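You operate a simulated robot arm through the tools that you are given. There is no shell and no other tool. Be economical: measure what you need, move in short steps, check, and stop when the job is done.

The job below is to be done with a simulated two-armed robot. You get a single attempt, and the scene is never put back.

## Task
Put the blue wax ring on the right end of the wooden bench away on the grey-top table. Fetch the film roll from the right end of the wooden bench and stand it on the left half of the wooden bench. Put the red brush on the right end of the wooden bench. Pick up the white bobbin from the left half of the wooden bench with one hand, pass it to the other hand and put it on the right end of the wooden bench. Put the short grey tube on the left half of the wooden bench away on the grey-top table. Take the green roller on the top of the white box by the aisle and put it away on the top of the tall steel table. Do these in any order. Set down upright: film roll, short grey tube.
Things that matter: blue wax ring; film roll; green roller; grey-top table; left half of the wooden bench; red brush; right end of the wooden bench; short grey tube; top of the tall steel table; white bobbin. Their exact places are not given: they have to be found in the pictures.

It is judged by the outcome, as a careful person would: the job done as asked, and still so three seconds after it is handed in. It fails if anything else is knocked over, pushed out of place, dropped, spilled or broken.

## Robot
Two 7-joint arms with fingered hands on one trunk, on a base that drives. Base frame: it is fixed to the floor where the robot stands at the start and does not move with it; the origin is under the middle of the robot, x ahead of it, y to its left, z up; the surface under the hand at the start is at about z = 0.88. Units: m, degrees, N and s.
The left shoulder is at the start at [0.247, 0.125, 1.038], the right one opposite. Places, roughly: blue wax ring (4x4x3 cm) [0.6, 0, 0.9]; film roll (6x6x13 cm) [0.9, 0.6, 0.9]; green roller (9x4x4 cm) [-3.9, 0.1, 0.4]; grey-top table [-6.5, 2.3, 0.8]; left half of the wooden bench [0.8, 1.7, 0.9]; red brush (12x5x6 cm) [0.6, 1.2, 0.9]; right end of the wooden bench [0.8, 0.4, 0.9]; short grey tube (5x5x9 cm) [0.9, 1.6, 0.9]; top of the tall steel table [0.8, 4.3, 0.9]; white bobbin (5x5x17 cm) [0.8, 1.5, 1]. Payload 3.7 kg a hand.
Tool frame (each hand has its own): the origin (TCP) lies between the finger pads and is the grasp point; the fingertips stand 0.025 m ahead of it; z points along the fingers, y is the line along which they close. The gripper opens to 0.088 m. The gripper's body begins 0.029 m behind the TCP. The gripper is a hand of 5 fingers: y runs from the thumb to the fingers, the wrist lies at [-0.013, -0.097, -0.162] in the tool frame.
Orientation is that of the tool frame in the base frame, as [roll, pitch, yaw] about the fixed x, y, z axes, in that order (R = Rz(yaw) Ry(pitch) Rx(roll)). With the fingers straight down and the wrist toward the robot, the tool's x, y and z point along [0, 1, 0], [1, 0, 0] and [0, 0, -1] of the base frame.

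## Interface
- The arms move only by the tool nudge_tool. It takes "left_steps", "right_steps" or both (then of equal length, played together; a hand with none holds still); each is a list of rows, each a list of 6 numbers: the shift along the tool's x, y, z in m, then the turn, a rotation vector about the tool's x, y, z in rad. In form: [[dx, dy, dz, rx, ry, rz], ...]. A call has 1 to 12 rows; each row shifts and turns the commanded pose from where the row before left it, along the tool's axes as they then stand. Each row takes 0.2 s and may step no farther than 0.05 m and 8.6 degrees from the row before; otherwise, the whole call is refused. A pose out of reach is approached as far as the arm can. The call stops where the force on the tool passes 40 N (or 10 N more than at its start, if that is more) or the arm is blocked; 0.2 s more then pass. In this call time passes only in rows, and 0.2 s behind the last. It gives the time, the measured TCP pose, the force on the tool (base axes), the opening and the grip force at its end, in the units of the frame above (readings bear some noise), with the torque about the TCP (base axes, N m) and any sound that the robot's microphone picked up.
- Cameras (640 x 400 px; columns grow to the right, rows downward): "scene" is now at [0.3528, 0.058, 1.1598]; the picture's right is [0.67, -0.74, 0.00], its down [-0.46, -0.42, -0.78] and it looks along [0.58, 0.53, -0.62] (base axes); focal length 214 px, centre (320, 200). "left" rides on the left gripper at [-0.059, -0.079, -0.105] in its tool frame; the picture's right is [-0.73, -0.32, 0.61], its down [0.62, -0.68, 0.38] and it looks along [0.29, 0.66, 0.70] (tool axes); focal length 234 px, centre (320, 200). "right" rides on the right gripper at [0.059, -0.079, -0.105] in its tool frame; the picture's right is [-0.73, 0.32, -0.61], its down [-0.62, -0.68, 0.38] and it looks along [-0.29, 0.66, 0.70] (tool axes); focal length 234 px, centre (320, 200).
- grab_frame(camera): a new picture of that camera. No time passes.
- slide_trunk(by): slides the trunk up (or, below 0, down) by that many m; the arms and the scene camera ride with it, the base frame stays. It gives what a move gives, with no picture.
- drive_base(legs): drives the robot by 1 to 6 legs, each [ahead, left, turn to the left] in m, m and degrees, along the robot's own axes; the way and the turn of a leg run together, so that a leg with both is an arc; at most 1.5 m and 180 degrees a leg. The arms and the cameras ride along, it lands a little off, and it stops where it bumps. It gives what a move gives.
- move_fingers(index, middle, ring, little, thumb_bend, thumb_turn, hand): sets how far each is bent, from 0 (flat) to 1 (curled in); at 0.3 the hand is open as for a grip, at 0.7 the pads meet at the TCP. One left out holds its place. A second passes; each finger stops where it meets its share of the squeeze, and holds until it gets a number again. It is the only way to open and close the hand. It gives what a move gives, with no picture; readings hold the bend of each and the force on index, middle, ring, little, thumb and palm. thumb_turn goes from beside the hand (0) to across from the fingers (1), as for a grip.
- head_to(pan, tilt): turns the head with the scene camera to pan (to the left, within 80 degrees either way) and tilt (down, from -29 to 69), counted from straight ahead of the robot. It gives what a move gives.
- measure_at(camera, pixels): there is no depth. For up to 12 entries [column, row, z] of the newest picture of that camera ("zoom" is the newest enlarged one), the place [x, y] in the base frame at which the ray of that pixel passes the height z, good to about 0.002 m. No time passes.
- close_up(camera, box): a new picture of the part [left, top, right, bottom] of that camera's present view, enlarged. No time passes.
- sign_off(): hands the job in; it is judged then, once.

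Keep the steps short. Do not move on a guess: measure, check each grasp and each placing, and mend mistakes. In all there are 131 turns and 142 pictures (those below and enlarged ones count). Leave the grippers open and the arms clear of the work at the hand-in unless told otherwise, and finish with a single line.

The tools are called after "Emit:" as a command line: name --argument value ..., lists and objects as JSON in quotes. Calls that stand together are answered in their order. nudge_tool: Moves the arms, as the interface text tells. Its arguments: {"type":"object","properties":{"left_steps":{"type":"array"},"right_steps":{"type":"array"}},"required":[]} The other tools are called the same way: slide_trunk (by) slides the trunk up or down; move_fingers (index, middle, ring, little, thumb_bend, thumb_turn, hand) moves the fingers one by one; drive_base (legs) drives the base; head_to (pan, tilt) turns the head that bears the scene camera; grab_frame (camera) takes a picture; measure_at (camera, pixels) gives the place at which the rays of pixels pass given heights; close_up (camera, box) takes an enlarged picture of a part of a camera's view; sign_off () hands the job in.

At the start:

```text
t: 0.0
left_ee_pos: [0.341, 0.4771, 1.145]
left_tool_rot: [-179.9, 0.0, 90.0]
left_contact_force: [-0.5, -0.1, -0.4]
left_torque: [0.01, -0.02, -0.01]
left_finger_gap: 0.0879
left_grasp_force: 0.1
left_shape: jaw
left_bend: [0.3, 0.3, 0.3, 0.3, 0.3, 0.98]
left_finger forces: [0.1, 0.0, 0.0, 0.0, 0.0, 0.1]
right_ee_pos: [0.5965, -0.0199, 1.128]
right_tool_rot: [180.0, 0.0, 90.0]
right_contact_force: [-0.3, 0.8, 0.5]
right_torque: [-0.01, 0.02, -0.02]
right_finger_gap: 0.0876
right_grasp_force: 0.1
right_shape: jaw
right_bend: [0.3, 0.3, 0.3, 0.3, 0.3, 0.98]
right_finger forces: [0.0, 0.0, 0.1, 0.1, 0.0, 0.0]
trunk travel left (down, up): [-0.069, 0.347]
robot x, y, heading: [-0.0004, -0.0017, 0.0]
head pan, tilt: [43.8, 46.4]
```

scene: 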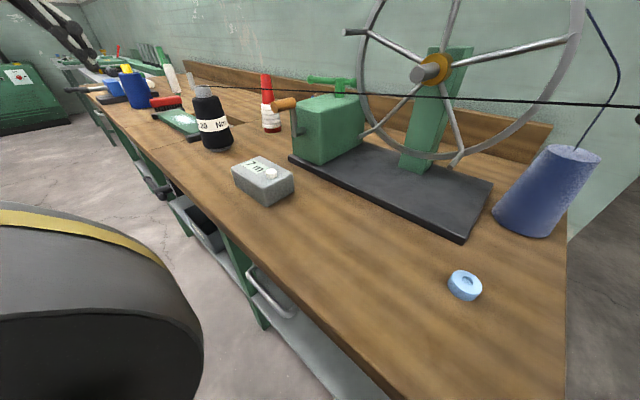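
right: 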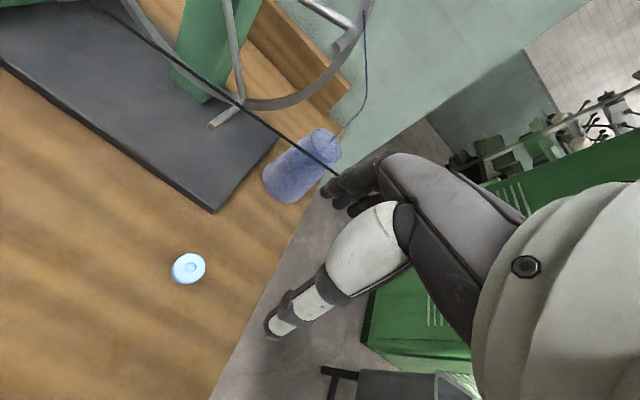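
left: 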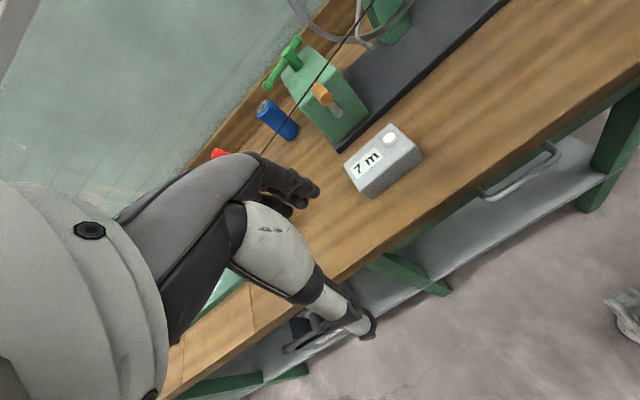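

I'll start by measuring the objects in the scene picture and enlarging the far part of the bench.

Emit:
close_up --camera "scene" --box '[60, 30, 320, 190]'

Emit:
measure_at --camera "scene" --pixels '[[464, 297, 0.88], [217, 148, 0.88], [272, 130, 0.88], [265, 200, 0.88], [182, 122, 0.88], [140, 107, 0.88], [172, 92, 0.88], [522, 235, 0.88], [565, 390, 0.88], [320, 160, 0.88]]'

Emit:
measure_at --camera "left" --pixels '[[290, 135, 0.88], [264, 106, 1.0], [385, 190, 0.88]]'

```text
2.46 times, centred on (190, 110) of scene
```

zoom: 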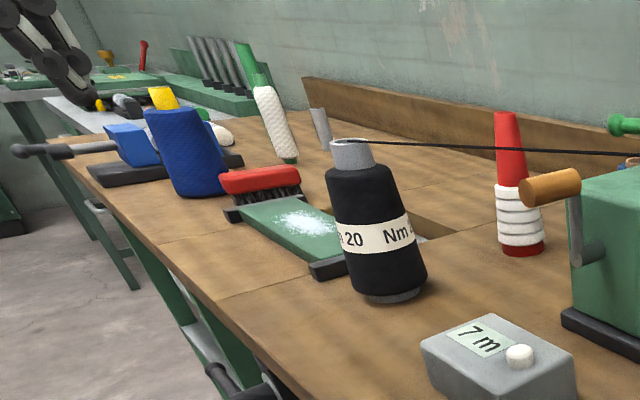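

```text
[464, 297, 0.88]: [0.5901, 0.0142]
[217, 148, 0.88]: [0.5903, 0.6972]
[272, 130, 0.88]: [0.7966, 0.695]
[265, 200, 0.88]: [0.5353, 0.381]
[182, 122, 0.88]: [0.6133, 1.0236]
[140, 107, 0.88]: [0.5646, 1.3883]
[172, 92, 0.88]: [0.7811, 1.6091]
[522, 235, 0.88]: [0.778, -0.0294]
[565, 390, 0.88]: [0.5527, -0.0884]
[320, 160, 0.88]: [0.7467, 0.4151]
```

```text
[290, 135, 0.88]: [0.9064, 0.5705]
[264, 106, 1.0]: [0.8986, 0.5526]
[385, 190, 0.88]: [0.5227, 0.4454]
```

Blue ring is at about (0.59,0.01); the blue roll behind the gearbox (left camera, 277,118) is likely the film roll; the white bobbin, brush and grey tube are farther left. A black thread runs from the black cone to the right; I'll look from straight ahead to place it.

Emit:
head_to --pan 0 --tilt 20

Emit:
grab_frame --camera "scene"

Emit:
close_up --camera "left" --box '[200, 0, 440, 150]'

```text
t: 1.1
left_ee_pos: [0.3421, 0.4771, 1.1463]
left_tool_rot: [-180.0, 0.0, 90.0]
left_contact_force: [0.6, 0.4, 0.8]
left_torque: [0.01, 0.01, -0.02]
left_finger_gap: 0.0876
left_grasp_force: 0.0
left_shape: jaw
left_bend: [0.3, 0.3, 0.3, 0.3, 0.3, 0.98]
left_finger forces: [0.0, 0.0, 0.1, 0.0, 0.0, 0.0]
right_ee_pos: [0.5974, -0.0197, 1.1273]
right_tool_rot: [-180.0, 0.0, 90.0]
right_contact_force: [0.2, 1.6, 0.0]
right_torque: [0.02, 0.01, -0.02]
right_finger_gap: 0.0878
right_grasp_force: 0.1
right_shape: jaw
right_bend: [0.3, 0.3, 0.3, 0.3, 0.3, 0.98]
right_finger forces: [0.0, 0.0, 0.0, 0.1, 0.0, 0.1]
trunk travel left (down, up): [-0.069, 0.347]
robot x, y, heading: [-0.0048, -0.0002, 0.2]
head pan, tilt: [0.0, 20.0]
```

```text
137 pictures are left
```

scene: 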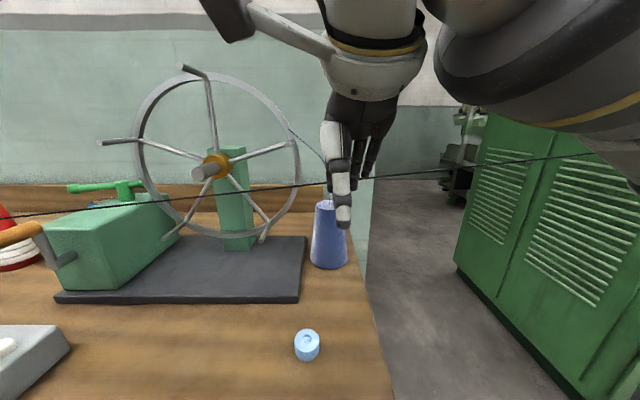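

```text
2.67 times, centred on (320, 75) of left
```

zoom: 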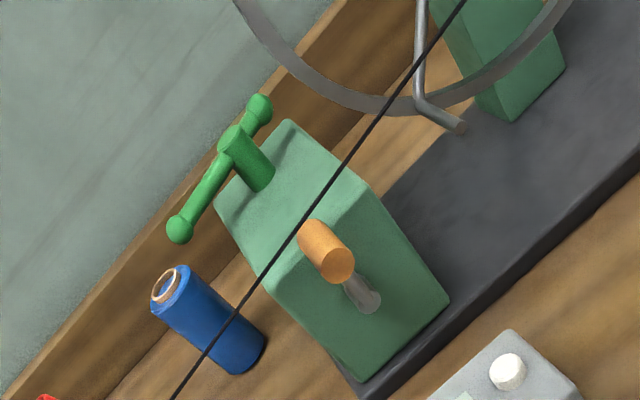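

The roll is on the table behind the thread. I'll triangulate the thread (scene and both hand cameras).

Emit:
measure_at --camera "scene" --pixels '[[40, 213, 1.0], [40, 213, 1.1], [250, 191, 1.0], [250, 191, 1.1], [308, 345, 0.9], [308, 358, 0.88], [560, 157, 1.1], [560, 157, 1.2]]'

Emit:
measure_at --camera "right" --pixels '[[160, 48, 1.0], [160, 48, 1.1], [300, 148, 1.0], [300, 148, 1.1], [188, 268, 0.9], [240, 95, 1.0], [240, 95, 1.1]]'

Emit:
measure_at --camera "left" --pixels '[[274, 142, 1.0], [274, 142, 1.1], [330, 61, 1.0], [330, 61, 1.1]]'

```text
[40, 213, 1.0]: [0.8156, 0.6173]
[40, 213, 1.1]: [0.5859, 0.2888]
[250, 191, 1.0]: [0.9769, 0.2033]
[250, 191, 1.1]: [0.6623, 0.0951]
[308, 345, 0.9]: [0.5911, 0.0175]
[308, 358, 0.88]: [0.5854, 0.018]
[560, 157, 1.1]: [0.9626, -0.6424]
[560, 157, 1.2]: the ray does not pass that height
```

```text
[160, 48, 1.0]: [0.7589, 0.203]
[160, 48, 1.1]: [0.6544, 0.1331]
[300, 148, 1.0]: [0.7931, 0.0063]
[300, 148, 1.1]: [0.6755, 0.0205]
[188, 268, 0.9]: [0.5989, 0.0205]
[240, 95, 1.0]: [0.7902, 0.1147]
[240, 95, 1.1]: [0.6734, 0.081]
```

```text
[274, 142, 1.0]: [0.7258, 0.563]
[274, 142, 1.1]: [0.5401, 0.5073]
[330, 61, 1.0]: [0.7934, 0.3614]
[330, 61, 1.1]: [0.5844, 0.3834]
```

Thread runs about from (0.61,0.71,1.045) to (0.67,0.08,1.10). I'll raise the trunk so arms and camera come in above it, and look at the film roll area.

Emit:
slide_trunk --by 0.3

Emit:
head_to --pan 40 --tilt 38

Emit:
grab_frame --camera "scene"

Emit:
grab_frame --camera "left"

Emit:
grab_frame --camera "right"

```text
t: 4.1
left_ee_pos: [0.3419, 0.4771, 1.4455]
left_tool_rot: [-180.0, 0.0, 90.0]
left_contact_force: [0.2, -0.4, 0.0]
left_torque: [0.04, 0.0, 0.02]
left_finger_gap: 0.0875
left_grasp_force: 0.1
left_shape: jaw
left_bend: [0.3, 0.3, 0.3, 0.3, 0.3, 0.98]
left_finger forces: [0.1, 0.1, 0.1, 0.0, 0.1, 0.1]
right_ee_pos: [0.597, -0.0182, 1.4267]
right_tool_rot: [-179.8, 0.0, 90.0]
right_contact_force: [0.5, 0.3, -0.1]
right_torque: [-0.01, 0.02, 0.02]
right_finger_gap: 0.0878
right_grasp_force: 0.0
right_shape: jaw
right_bend: [0.3, 0.3, 0.3, 0.3, 0.3, 0.98]
right_finger forces: [0.0, 0.1, 0.1, 0.1, 0.0, 0.0]
trunk travel left (down, up): [-0.369, 0.047]
robot x, y, heading: [-0.003, 0.0017, -0.0]
head pan, tilt: [0.0, 20.0]
```

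```text
t: 5.2
left_ee_pos: [0.3411, 0.4776, 1.4456]
left_tool_rot: [180.0, -0.1, 90.1]
left_contact_force: [-0.5, 0.4, 0.3]
left_torque: [0.0, 0.0, -0.01]
left_finger_gap: 0.0878
left_grasp_force: 0.0
left_shape: jaw
left_bend: [0.3, 0.3, 0.3, 0.3, 0.3, 0.98]
left_finger forces: [0.0, 0.0, 0.0, 0.1, 0.0, 0.0]
right_ee_pos: [0.5965, -0.0193, 1.4275]
right_tool_rot: [-180.0, 0.1, 90.0]
right_contact_force: [0.6, 0.4, -0.2]
right_torque: [-0.01, 0.0, 0.02]
right_finger_gap: 0.0875
right_grasp_force: 0.0
right_shape: jaw
right_bend: [0.3, 0.3, 0.3, 0.3, 0.3, 0.98]
right_finger forces: [0.0, 0.0, 0.0, 0.1, 0.1, 0.0]
trunk travel left (down, up): [-0.369, 0.047]
robot x, y, heading: [0.0007, 0.0006, -0.0]
head pan, tilt: [40.0, 38.0]
```

```text
135 pictures are left
```

scene: 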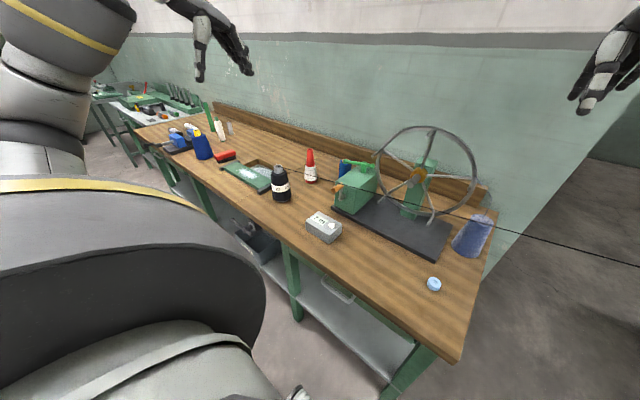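

```text
134 pictures are left
```

left: 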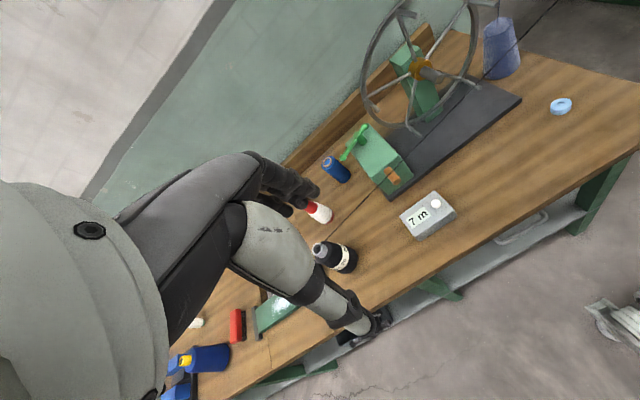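

```text
133 pictures are left
```

right: 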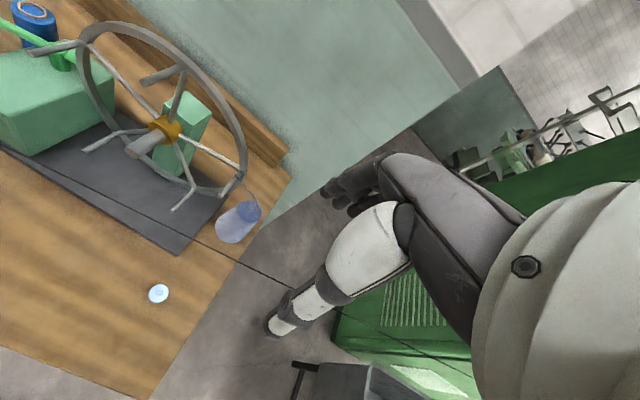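

Good overview. I'll enlarge around the roll from the left hand camera and the far left of the bench in the scene.

Emit:
close_up --camera "left" --box '[280, 100, 440, 200]'

Emit:
close_up --camera "scene" --box '[120, 90, 320, 215]'

Emit:
measure_at --camera "left" --pixels '[[345, 176, 0.88], [336, 182, 0.88], [329, 161, 1.01], [383, 195, 0.88], [315, 178, 0.88], [366, 133, 0.88], [360, 126, 1.05], [290, 160, 0.98], [325, 222, 0.88]]'

Emit:
measure_at --camera "right" --pixels '[[35, 12, 1.01], [5, 60, 1.0], [85, 50, 1.0], [158, 294, 0.9], [0, 345, 0.88], [140, 395, 0.88], [290, 175, 0.88]]'

```text
4.00 times, centred on (360, 150) of left
```

zoom: 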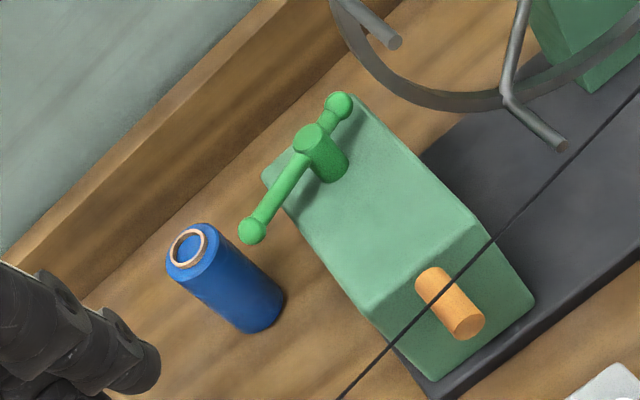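

```text
3.20 times, centred on (220, 152) of scene
```

zoom: 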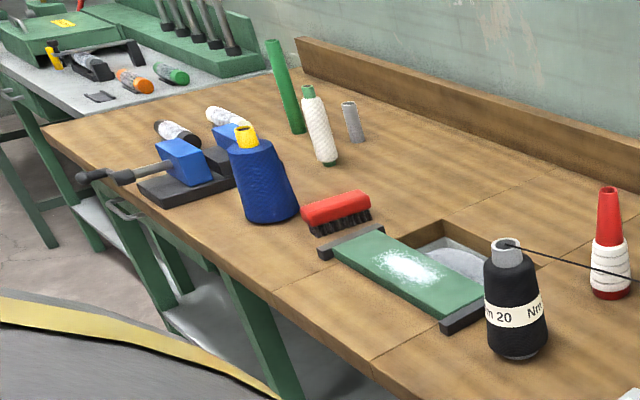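

```text
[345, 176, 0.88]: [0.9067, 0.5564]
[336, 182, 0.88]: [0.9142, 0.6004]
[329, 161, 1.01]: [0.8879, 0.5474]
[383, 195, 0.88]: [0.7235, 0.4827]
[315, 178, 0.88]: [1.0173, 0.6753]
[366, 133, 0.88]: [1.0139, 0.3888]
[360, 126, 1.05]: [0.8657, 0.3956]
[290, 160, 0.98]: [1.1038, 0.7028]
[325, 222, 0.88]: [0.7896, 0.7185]
```

```text
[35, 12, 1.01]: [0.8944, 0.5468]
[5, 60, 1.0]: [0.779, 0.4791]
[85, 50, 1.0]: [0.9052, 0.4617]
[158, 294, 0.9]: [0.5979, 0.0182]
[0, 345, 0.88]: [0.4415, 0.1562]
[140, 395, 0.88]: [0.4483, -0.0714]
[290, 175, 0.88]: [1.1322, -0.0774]
```

The roll stands at about (0.893,0.547), top z≈1.01, with the green T-bar close on its right. I'll pull the right hand back, then drive 0.28 to the left.

Emit:
nudge_tool --right_steps '[[0, -0.05, 0, 0, 0, 0], [0, -0.05, 0, 0, 0, 0], [0, -0.05, 0, 0, 0, 0], [0, -0.05, 0, 0, 0, 0]]'

Emit:
drive_base --legs '[[0, 0.28, 0]]'

Emit:
head_to --pan 20 --tilt 35

Emit:
grab_frame --camera "scene"

Emit:
grab_frame --camera "right"

```text
t: 6.2
left_ee_pos: [0.3412, 0.4778, 1.4458]
left_tool_rot: [179.9, 0.0, 90.1]
left_contact_force: [-0.1, 0.7, 0.2]
left_torque: [0.03, 0.03, 0.0]
left_finger_gap: 0.0875
left_grasp_force: 0.0
left_shape: jaw
left_bend: [0.3, 0.3, 0.3, 0.3, 0.3, 0.98]
left_finger forces: [0.1, 0.1, 0.0, 0.0, 0.0, 0.0]
right_ee_pos: [0.3948, -0.0197, 1.4263]
right_tool_rot: [179.9, 0.0, 89.8]
right_contact_force: [-0.2, 0.8, 0.5]
right_torque: [-0.01, -0.02, 0.0]
right_finger_gap: 0.0878
right_grasp_force: 0.0
right_shape: jaw
right_bend: [0.3, 0.3, 0.3, 0.3, 0.3, 0.98]
right_finger forces: [0.0, 0.0, 0.0, 0.0, 0.0, 0.0]
trunk travel left (down, up): [-0.369, 0.047]
robot x, y, heading: [0.0012, -0.0, 0.1]
head pan, tilt: [40.0, 38.0]
```

```text
t: 9.2
left_ee_pos: [0.3422, 0.7593, 1.4463]
left_tool_rot: [180.0, 0.0, 90.0]
left_contact_force: [-0.7, 0.3, 0.1]
left_torque: [0.03, -0.01, -0.01]
left_finger_gap: 0.0877
left_grasp_force: 0.0
left_shape: jaw
left_bend: [0.3, 0.3, 0.3, 0.3, 0.3, 0.98]
left_finger forces: [0.1, 0.0, 0.1, 0.0, 0.0, 0.0]
right_ee_pos: [0.3959, 0.2626, 1.4266]
right_tool_rot: [180.0, -0.1, 89.9]
right_contact_force: [-0.9, 0.2, -0.3]
right_torque: [0.02, -0.01, 0.02]
right_finger_gap: 0.0877
right_grasp_force: 0.1
right_shape: jaw
right_bend: [0.3, 0.3, 0.3, 0.3, 0.3, 0.98]
right_finger forces: [0.0, 0.0, 0.0, 0.1, 0.1, 0.1]
trunk travel left (down, up): [-0.369, 0.047]
robot x, y, heading: [-0.0021, 0.2825, 0.1]
head pan, tilt: [40.0, 38.0]
```

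```text
t: 10.1
left_ee_pos: [0.3403, 0.7598, 1.4463]
left_tool_rot: [-180.0, 0.0, 90.0]
left_contact_force: [-0.1, 0.2, 0.4]
left_torque: [-0.04, 0.03, 0.0]
left_finger_gap: 0.0877
left_grasp_force: 0.0
left_shape: jaw
left_bend: [0.3, 0.3, 0.3, 0.3, 0.3, 0.98]
left_finger forces: [0.1, 0.1, 0.0, 0.1, 0.0, 0.0]
right_ee_pos: [0.3963, 0.2614, 1.4258]
right_tool_rot: [-180.0, 0.0, 90.0]
right_contact_force: [-0.3, -1.0, 0.1]
right_torque: [-0.04, 0.04, -0.02]
right_finger_gap: 0.0879
right_grasp_force: 0.1
right_shape: jaw
right_bend: [0.3, 0.3, 0.3, 0.3, 0.3, 0.98]
right_finger forces: [0.0, 0.0, 0.0, 0.1, 0.0, 0.0]
trunk travel left (down, up): [-0.369, 0.047]
robot x, y, heading: [0.0028, 0.2834, 0.1]
head pan, tilt: [20.0, 35.0]
```

```text
130 pictures are left
```

scene: 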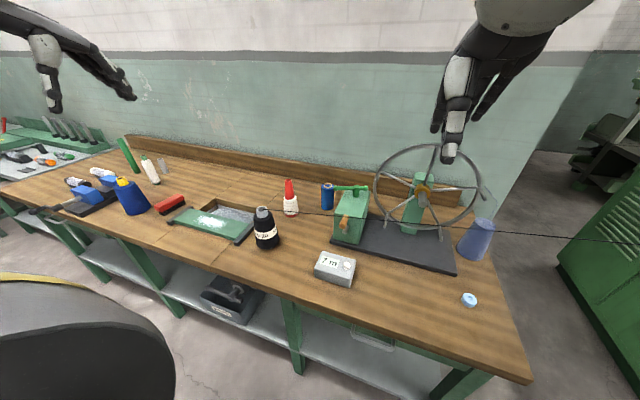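

```text
129 pictures are left
```

right: 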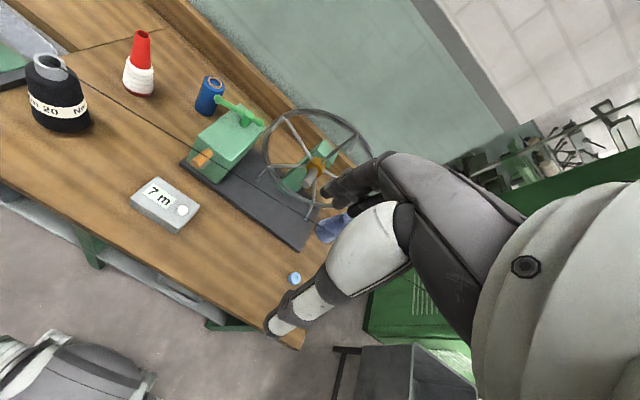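

Now I'll refine roll, T-bar and the red cone using the right camera and scene pictures.

Emit:
close_up --camera "right" --box '[100, 20, 292, 140]'

Emit:
close_up --camera "scene" --box '[260, 150, 420, 250]'

Emit:
measure_at --camera "scene" --pixels '[[327, 183, 1.01], [327, 207, 0.88], [336, 188, 1.05], [291, 181, 1.05], [291, 214, 0.88], [264, 209, 1.045], [267, 247, 0.88]]'

Emit:
measure_at --camera "right" --pixels '[[213, 80, 1.01], [206, 112, 0.88], [218, 97, 1.05], [141, 34, 1.05], [140, 92, 0.88], [50, 64, 1.045], [65, 128, 0.88]]'

```text
3.33 times, centred on (196, 80) of right
```

zoom: 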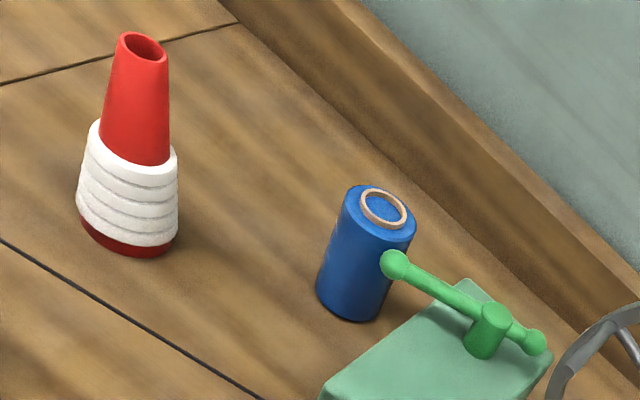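

```text
4.00 times, centred on (340, 200) of scene
```

zoom: 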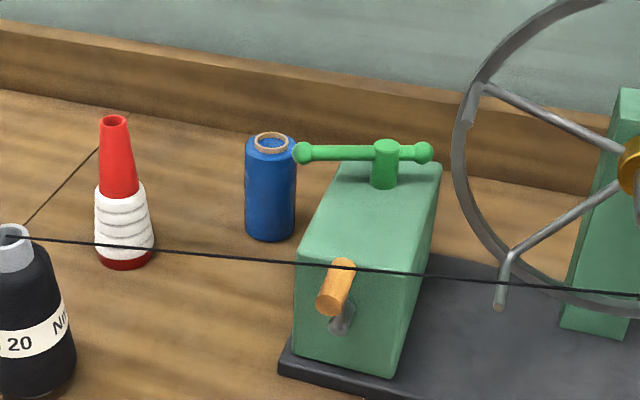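

```text
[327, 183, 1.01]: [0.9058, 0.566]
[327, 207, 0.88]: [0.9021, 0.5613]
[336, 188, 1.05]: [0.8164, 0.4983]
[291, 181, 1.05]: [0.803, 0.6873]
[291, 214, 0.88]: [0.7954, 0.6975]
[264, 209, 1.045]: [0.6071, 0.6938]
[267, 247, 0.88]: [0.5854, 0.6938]
```

```text
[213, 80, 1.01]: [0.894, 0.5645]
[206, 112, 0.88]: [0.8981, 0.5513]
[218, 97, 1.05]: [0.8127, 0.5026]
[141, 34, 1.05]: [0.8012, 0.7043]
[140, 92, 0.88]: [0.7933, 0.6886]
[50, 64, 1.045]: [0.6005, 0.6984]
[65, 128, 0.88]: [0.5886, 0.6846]
```

Roll centre ≈(0.895,0.562), T-bar end ≈(0.815,0.50,1.05), red cone ≈(0.80,0.69). I'll yaw the left hand 25° so the wrist comes in between, and travel high toward the roll.

Emit:
nudge_tool --left_steps '[[0, 0, 0, 0, 0, 0.1455], [0, 0, 0, 0, 0, 0.1455], [0, 0, 0, 0, 0, 0.1455], [0.0046, 0.0489, 0, 0, 0, 0], [0.0046, 0.0489, 0, 0, 0, 0], [0.0046, 0.0489, 0, 0, 0, 0], [0.0046, 0.0489, 0, 0, 0, 0], [0.0046, 0.0489, 0, 0, 0, 0], [0.0046, 0.0489, 0, 0, 0, 0], [0.0046, 0.0489, 0, 0, 0, 0], [0.0046, 0.0489, 0, 0, 0, 0], [0.0046, 0.0489, 0, 0, 0, 0]]'

Emit:
nudge_tool --left_steps '[[0.0046, 0.0489, 0, 0, 0, 0], [0.0046, 0.0489, 0, 0, 0, 0], [0.0046, 0.0489, 0, 0, 0, 0], [0, 0, 0.05, 0, 0, 0], [0, 0, 0.05, 0, 0, 0], [0, 0, 0.05, 0, 0, 0], [0, 0, 0.05, 0, 0, 0], [0, 0, 0.05, 0, 0, 0]]'

Emit:
grab_frame --camera "scene"

Emit:
grab_frame --camera "left"

Emit:
grab_frame --camera "right"

```text
t: 12.7
left_ee_pos: [0.6666, 0.6448, 1.4447]
left_tool_rot: [-179.9, 0.1, 64.9]
left_contact_force: [0.3, -0.5, -0.7]
left_torque: [-0.01, -0.02, 0.0]
left_finger_gap: 0.0877
left_grasp_force: 0.1
left_shape: jaw
left_bend: [0.3, 0.3, 0.3, 0.3, 0.3, 0.98]
left_finger forces: [0.0, 0.0, 0.1, 0.0, 0.0, 0.0]
left hand out of reach, approached as far as the arm can: row 11, 12
right_ee_pos: [0.397, 0.2627, 1.4264]
right_tool_rot: [180.0, 0.0, 90.0]
right_contact_force: [0.6, -1.2, 0.7]
right_torque: [-0.01, 0.02, 0.04]
right_finger_gap: 0.0876
right_grasp_force: 0.0
right_shape: jaw
right_bend: [0.3, 0.3, 0.3, 0.3, 0.3, 0.98]
right_finger forces: [0.0, 0.1, 0.0, 0.0, 0.0, 0.1]
trunk travel left (down, up): [-0.369, 0.047]
robot x, y, heading: [-0.0045, 0.2831, -0.2]
head pan, tilt: [20.0, 35.0]
```

```text
t: 14.5
left_ee_pos: [0.6845, 0.6182, 1.1616]
left_tool_rot: [180.0, -0.1, 65.0]
left_contact_force: [0.5, 0.2, 0.1]
left_torque: [0.01, 0.0, 0.01]
left_finger_gap: 0.0882
left_grasp_force: 0.0
left_shape: jaw
left_bend: [0.3, 0.3, 0.3, 0.3, 0.3, 0.98]
left_finger forces: [0.0, 0.0, 0.0, 0.1, 0.0, 0.0]
left hand out of reach, approached as far as the arm can: row 1, 2, 3, 8
right_ee_pos: [0.3965, 0.2627, 1.4267]
right_tool_rot: [-179.9, 0.0, 90.0]
right_contact_force: [-0.2, 0.2, -0.5]
right_torque: [0.03, 0.0, 0.0]
right_finger_gap: 0.0878
right_grasp_force: 0.1
right_shape: jaw
right_bend: [0.3, 0.3, 0.3, 0.3, 0.3, 0.98]
right_finger forces: [0.0, 0.1, 0.0, 0.1, 0.0, 0.0]
trunk travel left (down, up): [-0.369, 0.047]
robot x, y, heading: [0.0006, 0.2826, 0.3]
head pan, tilt: [20.0, 35.0]
```

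```text
126 pictures are left
```

scene: 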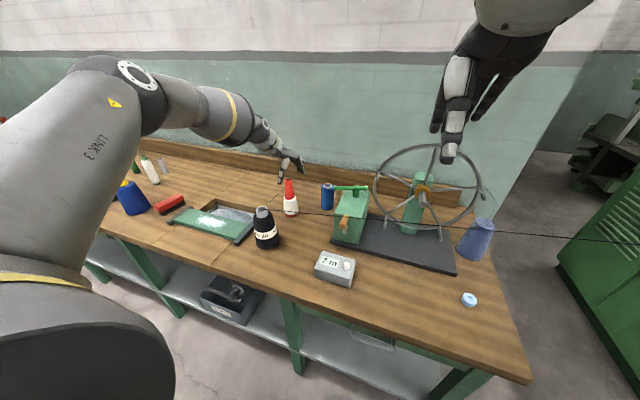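

```text
125 pictures are left
```

left: 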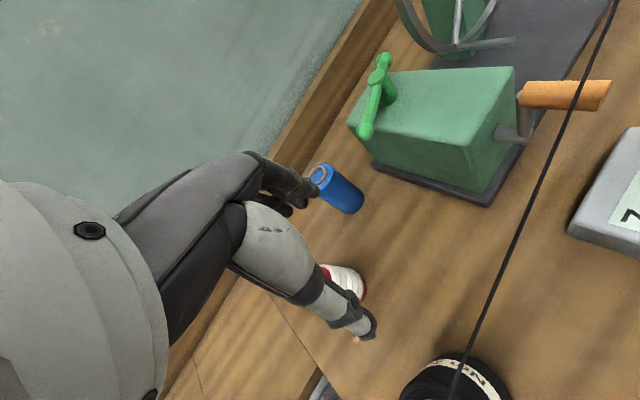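

```text
124 pictures are left
```

right: 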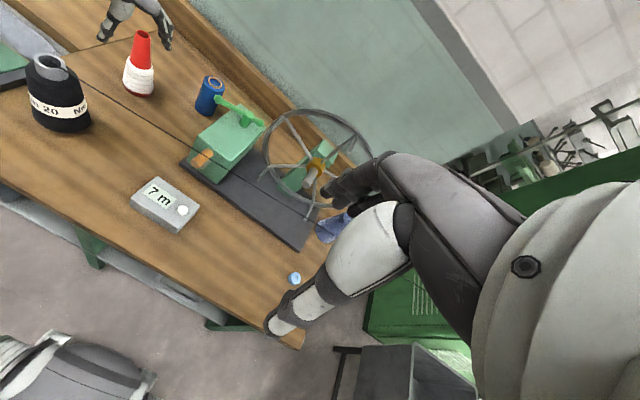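

The hand halted short at (0.68,0.62,1.16). I'll test whether it can extend further at this height.

Emit:
nudge_tool --left_steps '[[0.0, 0.03, 0, 0, 0, 0], [0, 0.03, 0, 0, 0, 0]]'

```text
t: 15.1
left_ee_pos: [0.6955, 0.5927, 1.1771]
left_tool_rot: [179.9, 0.0, 65.1]
left_contact_force: [-0.3, 0.0, -0.4]
left_torque: [-0.04, -0.03, -0.03]
left_finger_gap: 0.0879
left_grasp_force: 0.0
left_shape: jaw
left_bend: [0.3, 0.3, 0.3, 0.3, 0.3, 0.98]
left_finger forces: [0.0, 0.0, 0.0, 0.1, 0.0, 0.0]
left hand out of reach, approached as far as the arm can: row 1, 2
right_ee_pos: [0.3954, 0.264, 1.4259]
right_tool_rot: [180.0, 0.0, 90.0]
right_contact_force: [1.0, -0.2, 0.9]
right_torque: [-0.01, 0.03, -0.01]
right_finger_gap: 0.0875
right_grasp_force: 0.0
right_shape: jaw
right_bend: [0.3, 0.3, 0.3, 0.3, 0.3, 0.98]
right_finger forces: [0.1, 0.1, 0.1, 0.0, 0.0, 0.0]
trunk travel left (down, up): [-0.369, 0.047]
robot x, y, heading: [-0.0013, 0.2837, -0.3]
head pan, tilt: [20.0, 35.0]
```

I suspect the yaw limits the wrist. I'll turn back toward the natural yaw and see if reach improves.

Emit:
nudge_tool --left_steps '[[0, 0, 0, 0, 0, -0.145], [0, 0, 0, 0, 0, -0.145], [0, 0, 0, 0, 0, -0.145], [0, 0, 0, 0, 0, -0.145]]'

```text
t: 16.1
left_ee_pos: [0.6934, 0.5936, 1.1793]
left_tool_rot: [179.9, -0.1, 98.2]
left_contact_force: [0.5, -0.6, 0.1]
left_torque: [0.01, -0.03, 0.04]
left_finger_gap: 0.0882
left_grasp_force: 0.0
left_shape: jaw
left_bend: [0.3, 0.3, 0.3, 0.3, 0.3, 0.98]
left_finger forces: [0.0, 0.1, 0.1, 0.0, 0.0, 0.1]
right_ee_pos: [0.3963, 0.2617, 1.427]
right_tool_rot: [-180.0, 0.0, 90.0]
right_contact_force: [0.1, 0.0, 0.0]
right_torque: [0.02, -0.02, -0.03]
right_finger_gap: 0.0879
right_grasp_force: 0.0
right_shape: jaw
right_bend: [0.3, 0.3, 0.3, 0.3, 0.3, 0.98]
right_finger forces: [0.0, 0.0, 0.1, 0.0, 0.0, 0.0]
trunk travel left (down, up): [-0.369, 0.047]
robot x, y, heading: [-0.0005, 0.2836, 0.1]
head pan, tilt: [20.0, 35.0]
```

No out-of-reach notice now. Extend forward.

Emit:
nudge_tool --left_steps '[[0.0, 0.05, 0, 0, 0, 0], [0, 0.05, 0, 0, 0, 0], [0, 0.05, 0, 0, 0, 0]]'

```text
t: 16.9
left_ee_pos: [0.7203, 0.6247, 1.2104]
left_tool_rot: [179.9, -0.1, 98.3]
left_contact_force: [-0.2, 0.2, -0.3]
left_torque: [-0.05, 0.0, -0.01]
left_finger_gap: 0.0878
left_grasp_force: 0.1
left_shape: jaw
left_bend: [0.3, 0.3, 0.3, 0.3, 0.3, 0.98]
left_finger forces: [0.0, 0.0, 0.0, 0.0, 0.2, 0.0]
left hand out of reach, approached as far as the arm can: row 1, 2, 3
right_ee_pos: [0.397, 0.2628, 1.4252]
right_tool_rot: [180.0, 0.1, 90.1]
right_contact_force: [0.0, 0.6, -0.1]
right_torque: [-0.02, 0.01, 0.03]
right_finger_gap: 0.0875
right_grasp_force: 0.2
right_shape: jaw
right_bend: [0.3, 0.3, 0.3, 0.3, 0.3, 0.98]
right_finger forces: [0.1, 0.0, 0.0, 0.0, 0.0, 0.1]
trunk travel left (down, up): [-0.369, 0.047]
robot x, y, heading: [-0.0012, 0.2837, -0.0]
head pan, tilt: [20.0, 35.0]
```

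It seems stuck on a joint limit with a bent elbow. I'll retract, then re-extend lower with natural yaw.

Emit:
nudge_tool --left_steps '[[0, -0.05, 0, 0, 0, 0], [0, -0.05, 0, 0, 0, 0], [0, -0.05, 0, 0, 0, 0], [0, -0.05, 0, 0, 0, 0], [0, -0.05, 0, 0, 0, 0], [0, -0.05, 0, 0, 0, 0]]'

Emit:
nudge_tool --left_steps '[[0, 0.05, 0, 0, 0, 0], [0, 0.05, 0, 0, 0, 0], [0, 0.05, 0, 0, 0, 0], [0, 0.05, 0, 0, 0, 0], [0, 0.05, 0, 0, 0, 0], [0, 0.05, 0, 0, 0, 0], [0, 0.05, 0, 0, 0, 0]]'

```text
t: 18.3
left_ee_pos: [0.4243, 0.5777, 1.2084]
left_tool_rot: [179.9, 0.1, 98.1]
left_contact_force: [-0.1, 0.9, 0.4]
left_torque: [0.0, 0.01, -0.01]
left_finger_gap: 0.088
left_grasp_force: 0.0
left_shape: jaw
left_bend: [0.3, 0.3, 0.3, 0.3, 0.3, 0.98]
left_finger forces: [0.0, 0.1, 0.0, 0.0, 0.0, 0.0]
right_ee_pos: [0.3948, 0.2637, 1.4272]
right_tool_rot: [179.9, 0.0, 89.9]
right_contact_force: [0.1, 0.2, -0.1]
right_torque: [-0.01, -0.04, 0.0]
right_finger_gap: 0.0879
right_grasp_force: 0.1
right_shape: jaw
right_bend: [0.3, 0.3, 0.3, 0.3, 0.3, 0.98]
right_finger forces: [0.0, 0.0, 0.0, 0.0, 0.0, 0.0]
trunk travel left (down, up): [-0.369, 0.047]
robot x, y, heading: [-0.0027, 0.2842, -0.0]
head pan, tilt: [20.0, 35.0]
```

```text
t: 19.9
left_ee_pos: [0.7223, 0.6324, 1.2245]
left_tool_rot: [180.0, 0.1, 98.2]
left_contact_force: [-0.9, -0.3, 0.2]
left_torque: [-0.04, -0.03, 0.02]
left_finger_gap: 0.0879
left_grasp_force: 0.0
left_shape: jaw
left_bend: [0.3, 0.3, 0.3, 0.3, 0.3, 0.98]
left_finger forces: [0.0, 0.1, 0.0, 0.0, 0.0, 0.0]
left hand out of reach, approached as far as the arm can: row 7
right_ee_pos: [0.3952, 0.2634, 1.4274]
right_tool_rot: [179.9, 0.0, 90.0]
right_contact_force: [-0.2, 0.7, -0.9]
right_torque: [0.01, -0.01, 0.02]
right_finger_gap: 0.0878
right_grasp_force: 0.1
right_shape: jaw
right_bend: [0.3, 0.3, 0.3, 0.3, 0.3, 0.98]
right_finger forces: [0.1, 0.1, 0.0, 0.0, 0.0, 0.1]
trunk travel left (down, up): [-0.369, 0.047]
robot x, y, heading: [-0.0022, 0.2803, -0.3]
head pan, tilt: [20.0, 35.0]
```

Emit:
head_to --pan 35 --tilt 15

Emit:
grab_frame --camera "scene"

Emit:
grab_frame --camera "right"

```text
t: 20.7
left_ee_pos: [0.7243, 0.6313, 1.2236]
left_tool_rot: [180.0, 0.0, 98.2]
left_contact_force: [0.0, 0.0, -0.6]
left_torque: [0.04, 0.04, 0.0]
left_finger_gap: 0.0877
left_grasp_force: 0.1
left_shape: jaw
left_bend: [0.3, 0.3, 0.3, 0.3, 0.3, 0.98]
left_finger forces: [0.1, 0.1, 0.0, 0.0, 0.1, 0.0]
right_ee_pos: [0.3962, 0.2635, 1.4271]
right_tool_rot: [180.0, 0.0, 90.0]
right_contact_force: [-0.3, -0.3, -0.5]
right_torque: [0.01, 0.0, -0.05]
right_finger_gap: 0.0877
right_grasp_force: 0.1
right_shape: jaw
right_bend: [0.3, 0.3, 0.3, 0.3, 0.3, 0.98]
right_finger forces: [0.1, 0.0, 0.0, 0.0, 0.1, 0.0]
trunk travel left (down, up): [-0.369, 0.047]
robot x, y, heading: [-0.0028, 0.2786, 0.1]
head pan, tilt: [35.0, 15.0]
```

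```text
123 pictures are left
```

scene: 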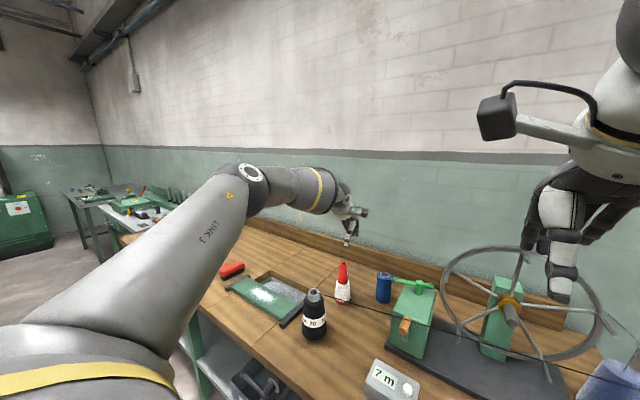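

```text
122 pictures are left
```

right: 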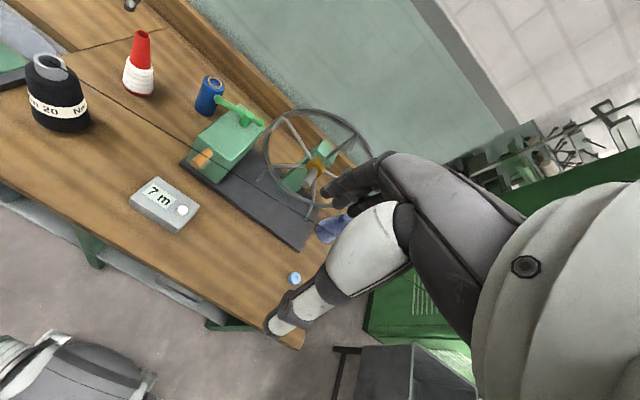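

Arm is nearly straight, so the base must get closer. I'll look down to see the gap between the robot and the bench.

Emit:
head_to --pan 0 --tilt 69

Emit:
grab_frame --camera "scene"

```text
t: 21.9
left_ee_pos: [0.7228, 0.6316, 1.2233]
left_tool_rot: [179.9, -0.1, 98.3]
left_contact_force: [-0.2, 0.0, 0.6]
left_torque: [-0.02, 0.01, 0.0]
left_finger_gap: 0.0878
left_grasp_force: 0.0
left_shape: jaw
left_bend: [0.3, 0.3, 0.3, 0.3, 0.3, 0.98]
left_finger forces: [0.0, 0.1, 0.0, 0.1, 0.1, 0.0]
right_ee_pos: [0.3967, 0.2627, 1.4273]
right_tool_rot: [180.0, 0.0, 90.0]
right_contact_force: [0.4, 0.3, -0.1]
right_torque: [0.0, -0.02, 0.0]
right_finger_gap: 0.0878
right_grasp_force: 0.0
right_shape: jaw
right_bend: [0.3, 0.3, 0.3, 0.3, 0.3, 0.98]
right_finger forces: [0.1, 0.1, 0.1, 0.0, 0.0, 0.0]
trunk travel left (down, up): [-0.369, 0.047]
robot x, y, heading: [0.0019, 0.2816, -0.0]
head pan, tilt: [0.0, 68.8]
```

```text
121 pictures are left
```

scene: 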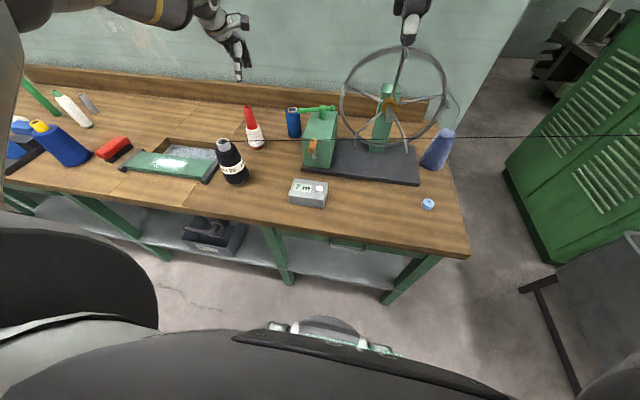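

Emit:
measure_at --camera "scene" --pixels '[[330, 318, 0.1], [330, 318, 0.3], [330, 318, 0.6], [330, 240, 0.88], [200, 225, 0.88], [385, 300, 0.0], [150, 260, 0.0], [165, 322, 0.9], [165, 322, 0.3]]'

```text
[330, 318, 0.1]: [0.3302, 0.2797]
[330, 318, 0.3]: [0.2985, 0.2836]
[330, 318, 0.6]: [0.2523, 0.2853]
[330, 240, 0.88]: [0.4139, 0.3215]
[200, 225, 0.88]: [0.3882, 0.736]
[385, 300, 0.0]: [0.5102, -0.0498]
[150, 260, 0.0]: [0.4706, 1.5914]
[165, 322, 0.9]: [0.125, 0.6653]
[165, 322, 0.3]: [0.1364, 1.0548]
```

The robot's front is at about x≈0.32 low down and the bench edge at about 0.43, so there's room to go 0.08 ahead. I'll drive that, then retest the reach.

Emit:
drive_base --legs '[[0.08, -0.03, 0]]'

Emit:
nudge_tool --left_steps '[[0.02, 0.03, 0.04, 0, 0, 0], [0, 0.03, 0.04, 0, 0, 0], [0, 0.03, 0.04, 0, 0, 0]]'

Emit:
grab_frame --camera "scene"

```text
t: 23.0
left_ee_pos: [0.8026, 0.6037, 1.2238]
left_tool_rot: [179.9, 0.0, 98.3]
left_contact_force: [-0.3, -0.3, 0.3]
left_torque: [-0.03, -0.01, -0.02]
left_finger_gap: 0.0878
left_grasp_force: 0.0
left_shape: jaw
left_bend: [0.3, 0.3, 0.3, 0.3, 0.3, 0.98]
left_finger forces: [0.1, 0.0, 0.1, 0.0, 0.1, 0.0]
right_ee_pos: [0.478, 0.2346, 1.4263]
right_tool_rot: [-179.9, 0.1, 90.1]
right_contact_force: [1.3, 0.9, 0.7]
right_torque: [0.01, 0.0, -0.01]
right_finger_gap: 0.0875
right_grasp_force: 0.1
right_shape: jaw
right_bend: [0.3, 0.3, 0.3, 0.3, 0.3, 0.98]
right_finger forces: [0.0, 0.0, 0.0, 0.0, 0.0, 0.1]
trunk travel left (down, up): [-0.369, 0.047]
robot x, y, heading: [0.0823, 0.255, 0.1]
head pan, tilt: [0.0, 68.8]
```

```text
refused: row 1 steps farther than a row can; nothing moved
```

```text
120 pictures are left
```

scene: 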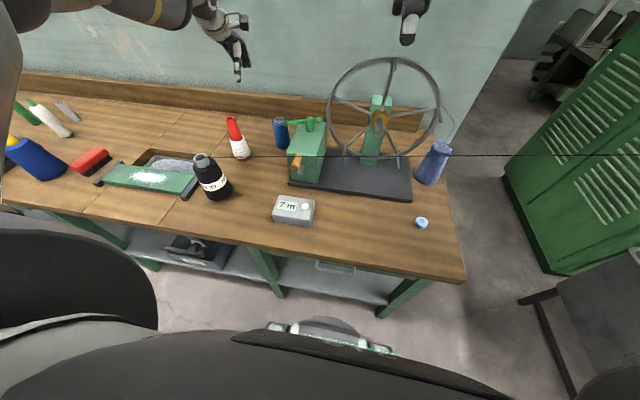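

Still a visible gap. Now test lowering and extending from (0.80,0.60,1.22).

Emit:
nudge_tool --left_steps '[[0, 0.0, 0.05, 0, 0, 0], [0, 0, 0.05, 0, 0, 0], [-0.02, 0.03, 0, 0, 0, 0], [-0.02, 0.03, 0, 0, 0, 0]]'

```text
t: 24.0
left_ee_pos: [0.7828, 0.5814, 1.1643]
left_tool_rot: [179.9, -0.1, 98.3]
left_contact_force: [-0.4, 0.1, -0.8]
left_torque: [-0.01, 0.02, -0.01]
left_finger_gap: 0.0881
left_grasp_force: 0.1
left_shape: jaw
left_bend: [0.3, 0.3, 0.3, 0.3, 0.3, 0.98]
left_finger forces: [0.0, 0.0, 0.0, 0.1, 0.0, 0.0]
left hand out of reach, approached as far as the arm can: row 1, 2, 3, 4
right_ee_pos: [0.4759, 0.2341, 1.4271]
right_tool_rot: [180.0, 0.0, 90.1]
right_contact_force: [-0.1, 0.0, -0.7]
right_torque: [0.0, 0.0, 0.02]
right_finger_gap: 0.0879
right_grasp_force: 0.1
right_shape: jaw
right_bend: [0.3, 0.3, 0.3, 0.3, 0.3, 0.98]
right_finger forces: [0.0, 0.1, 0.0, 0.0, 0.0, 0.1]
trunk travel left (down, up): [-0.369, 0.047]
robot x, y, heading: [0.0809, 0.2562, -0.0]
head pan, tilt: [0.0, 68.8]
```

Higher relative to the shoulder reaches farther, so I'll extend at greater height first and then lower the trunk instead of the arm.

Emit:
nudge_tool --left_steps '[[0, 0.0, -0.05, 0, 0, 0], [0, 0, -0.05, 0, 0, 0], [0, 0, -0.05, 0, 0, 0], [-0.02, 0.03, 0, 0, 0, 0], [-0.02, 0.03, 0, 0, 0, 0], [0, 0.03, 0, 0, 0, 0], [0, 0.02, 0, 0, 0, 0]]'

```text
t: 25.6
left_ee_pos: [0.8066, 0.5687, 1.3095]
left_tool_rot: [179.9, 0.1, 98.3]
left_contact_force: [0.8, 0.2, 0.2]
left_torque: [-0.01, -0.01, 0.01]
left_finger_gap: 0.0875
left_grasp_force: 0.1
left_shape: jaw
left_bend: [0.3, 0.3, 0.3, 0.3, 0.3, 0.98]
left_finger forces: [0.0, 0.1, 0.0, 0.0, 0.1, 0.0]
left hand out of reach, approached as far as the arm can: row 4, 5, 6, 7
right_ee_pos: [0.4753, 0.2339, 1.4258]
right_tool_rot: [-180.0, 0.0, 90.1]
right_contact_force: [0.3, -0.4, 0.4]
right_torque: [-0.01, 0.0, 0.0]
right_finger_gap: 0.0878
right_grasp_force: 0.0
right_shape: jaw
right_bend: [0.3, 0.3, 0.3, 0.3, 0.3, 0.98]
right_finger forces: [0.0, 0.0, 0.0, 0.1, 0.1, 0.1]
trunk travel left (down, up): [-0.369, 0.047]
robot x, y, heading: [0.0798, 0.2551, 0.2]
head pan, tilt: [0.0, 68.8]
```

Emit:
head_to --pan 30 --tilt 10

Emit:
grab_frame --camera "scene"

Emit:
grab_frame --camera "right"

```text
t: 26.9
left_ee_pos: [0.8072, 0.5694, 1.3118]
left_tool_rot: [179.9, 0.0, 98.3]
left_contact_force: [-0.3, 0.4, 0.4]
left_torque: [-0.02, -0.05, 0.0]
left_finger_gap: 0.0879
left_grasp_force: 0.0
left_shape: jaw
left_bend: [0.3, 0.3, 0.3, 0.3, 0.3, 0.98]
left_finger forces: [0.0, 0.0, 0.1, 0.1, 0.0, 0.0]
right_ee_pos: [0.4777, 0.2341, 1.4265]
right_tool_rot: [179.9, 0.0, 90.0]
right_contact_force: [-1.2, 0.6, 1.2]
right_torque: [-0.03, 0.0, 0.04]
right_finger_gap: 0.0878
right_grasp_force: 0.0
right_shape: jaw
right_bend: [0.3, 0.3, 0.3, 0.3, 0.3, 0.98]
right_finger forces: [0.1, 0.0, 0.1, 0.1, 0.0, 0.0]
trunk travel left (down, up): [-0.369, 0.047]
robot x, y, heading: [0.0779, 0.2491, -0.0]
head pan, tilt: [30.0, 10.0]
```

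```text
119 pictures are left
```

scene: 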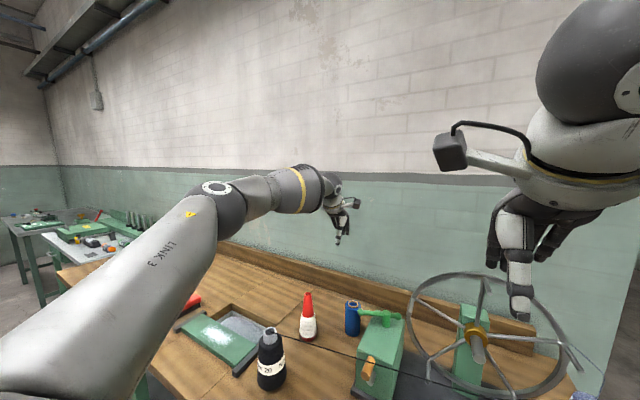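

```text
118 pictures are left
```

right: 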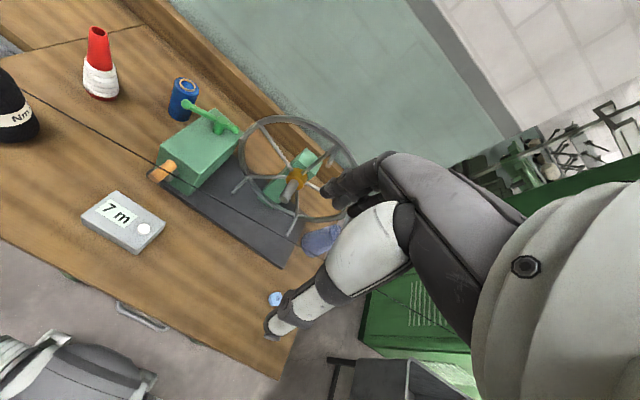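

Test tilt of the tool forward about 17° and extend.

Emit:
nudge_tool --left_steps '[[0, 0, 0, -0.15, 0, 0], [0, 0, 0, -0.15, 0, 0], [0, 0.03, 0, 0, 0, 0], [0, 0.03, 0, 0, 0, 0], [0, 0.03, 0, 0, 0, 0]]'

```text
t: 28.1
left_ee_pos: [0.8503, 0.5845, 1.3343]
left_tool_rot: [162.6, 0.2, 98.3]
left_contact_force: [1.1, 0.0, -0.4]
left_torque: [-0.01, -0.01, 0.03]
left_finger_gap: 0.0878
left_grasp_force: 0.1
left_shape: jaw
left_bend: [0.3, 0.3, 0.3, 0.3, 0.3, 0.98]
left_finger forces: [0.0, 0.0, 0.1, 0.0, 0.1, 0.1]
left hand out of reach, approached as far as the arm can: row 4, 5
right_ee_pos: [0.4763, 0.2339, 1.4265]
right_tool_rot: [-180.0, 0.0, 90.0]
right_contact_force: [0.8, -0.6, 0.3]
right_torque: [-0.03, 0.02, -0.02]
right_finger_gap: 0.0876
right_grasp_force: 0.0
right_shape: jaw
right_bend: [0.3, 0.3, 0.3, 0.3, 0.3, 0.98]
right_finger forces: [0.0, 0.0, 0.1, 0.1, 0.0, 0.0]
trunk travel left (down, up): [-0.369, 0.047]
robot x, y, heading: [0.0805, 0.2561, 0.0]
head pan, tilt: [30.0, 10.0]
```

Tilt gains what geometry predicts, so reach is simply shorter than hoped (~0.80). I'll check how much further the base can go ahead.

Emit:
head_to --pan 0 --tilt 69

Emit:
close_up --camera "scene" --box '[100, 220, 480, 400]'

Emit:
measure_at --camera "scene" --pixels '[[330, 317, 0.1], [330, 317, 0.3], [330, 317, 0.5], [378, 316, 0.0], [280, 297, 0.0], [330, 262, 0.88], [330, 300, 0.2], [155, 271, 0.0], [230, 333, 0.9], [230, 333, 1.2]]'

```text
t: 29.4
left_ee_pos: [0.851, 0.584, 1.3339]
left_tool_rot: [162.7, 0.0, 98.3]
left_contact_force: [-0.4, 0.5, 0.2]
left_torque: [0.02, -0.04, 0.0]
left_finger_gap: 0.0876
left_grasp_force: 0.0
left_shape: jaw
left_bend: [0.3, 0.3, 0.3, 0.3, 0.3, 0.98]
left_finger forces: [0.0, 0.1, 0.1, 0.0, 0.0, 0.0]
right_ee_pos: [0.4772, 0.2347, 1.4266]
right_tool_rot: [180.0, 0.0, 90.1]
right_contact_force: [0.1, -1.2, -0.5]
right_torque: [0.03, 0.02, 0.0]
right_finger_gap: 0.0876
right_grasp_force: 0.0
right_shape: jaw
right_bend: [0.3, 0.3, 0.3, 0.3, 0.3, 0.98]
right_finger forces: [0.0, 0.0, 0.0, 0.0, 0.0, 0.0]
trunk travel left (down, up): [-0.369, 0.047]
robot x, y, heading: [0.08, 0.2489, 0.0]
head pan, tilt: [0.0, 68.8]
```

```text
1.68 times, centred on (290, 310) of scene
```

zoom: 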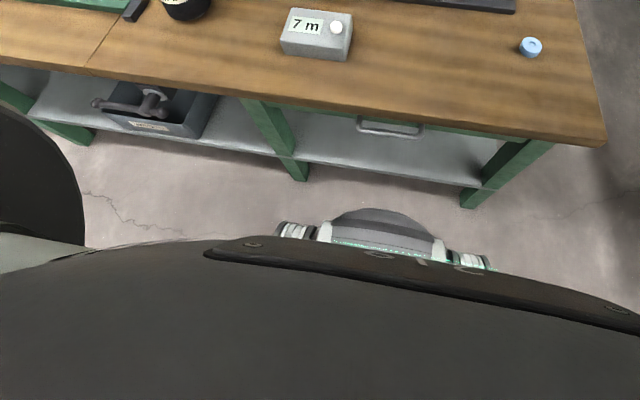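

```text
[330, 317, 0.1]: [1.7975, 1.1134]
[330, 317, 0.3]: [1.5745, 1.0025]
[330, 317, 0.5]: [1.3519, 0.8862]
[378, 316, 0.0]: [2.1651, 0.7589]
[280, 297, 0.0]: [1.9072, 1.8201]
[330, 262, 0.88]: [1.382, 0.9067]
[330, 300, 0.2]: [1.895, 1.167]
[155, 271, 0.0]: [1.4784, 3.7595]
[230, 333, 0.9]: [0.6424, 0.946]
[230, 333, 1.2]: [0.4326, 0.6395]
```

The measurement used the older frame; repeating on the enlarged picture.

Emit:
measure_at --camera "zoom" --pixels '[[375, 208, 0.1], [375, 208, 0.3], [375, 208, 0.5], [468, 208, 0.0], [300, 180, 0.0], [375, 118, 0.88], [420, 183, 0.25], [220, 150, 0.25], [295, 226, 0.2]]'

```text
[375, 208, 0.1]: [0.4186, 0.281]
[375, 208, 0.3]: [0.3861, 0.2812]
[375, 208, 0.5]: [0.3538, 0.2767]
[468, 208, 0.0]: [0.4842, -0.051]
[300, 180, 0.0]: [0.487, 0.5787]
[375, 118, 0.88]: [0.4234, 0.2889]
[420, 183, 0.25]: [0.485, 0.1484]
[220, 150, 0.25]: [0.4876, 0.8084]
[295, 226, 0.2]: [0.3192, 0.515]
```

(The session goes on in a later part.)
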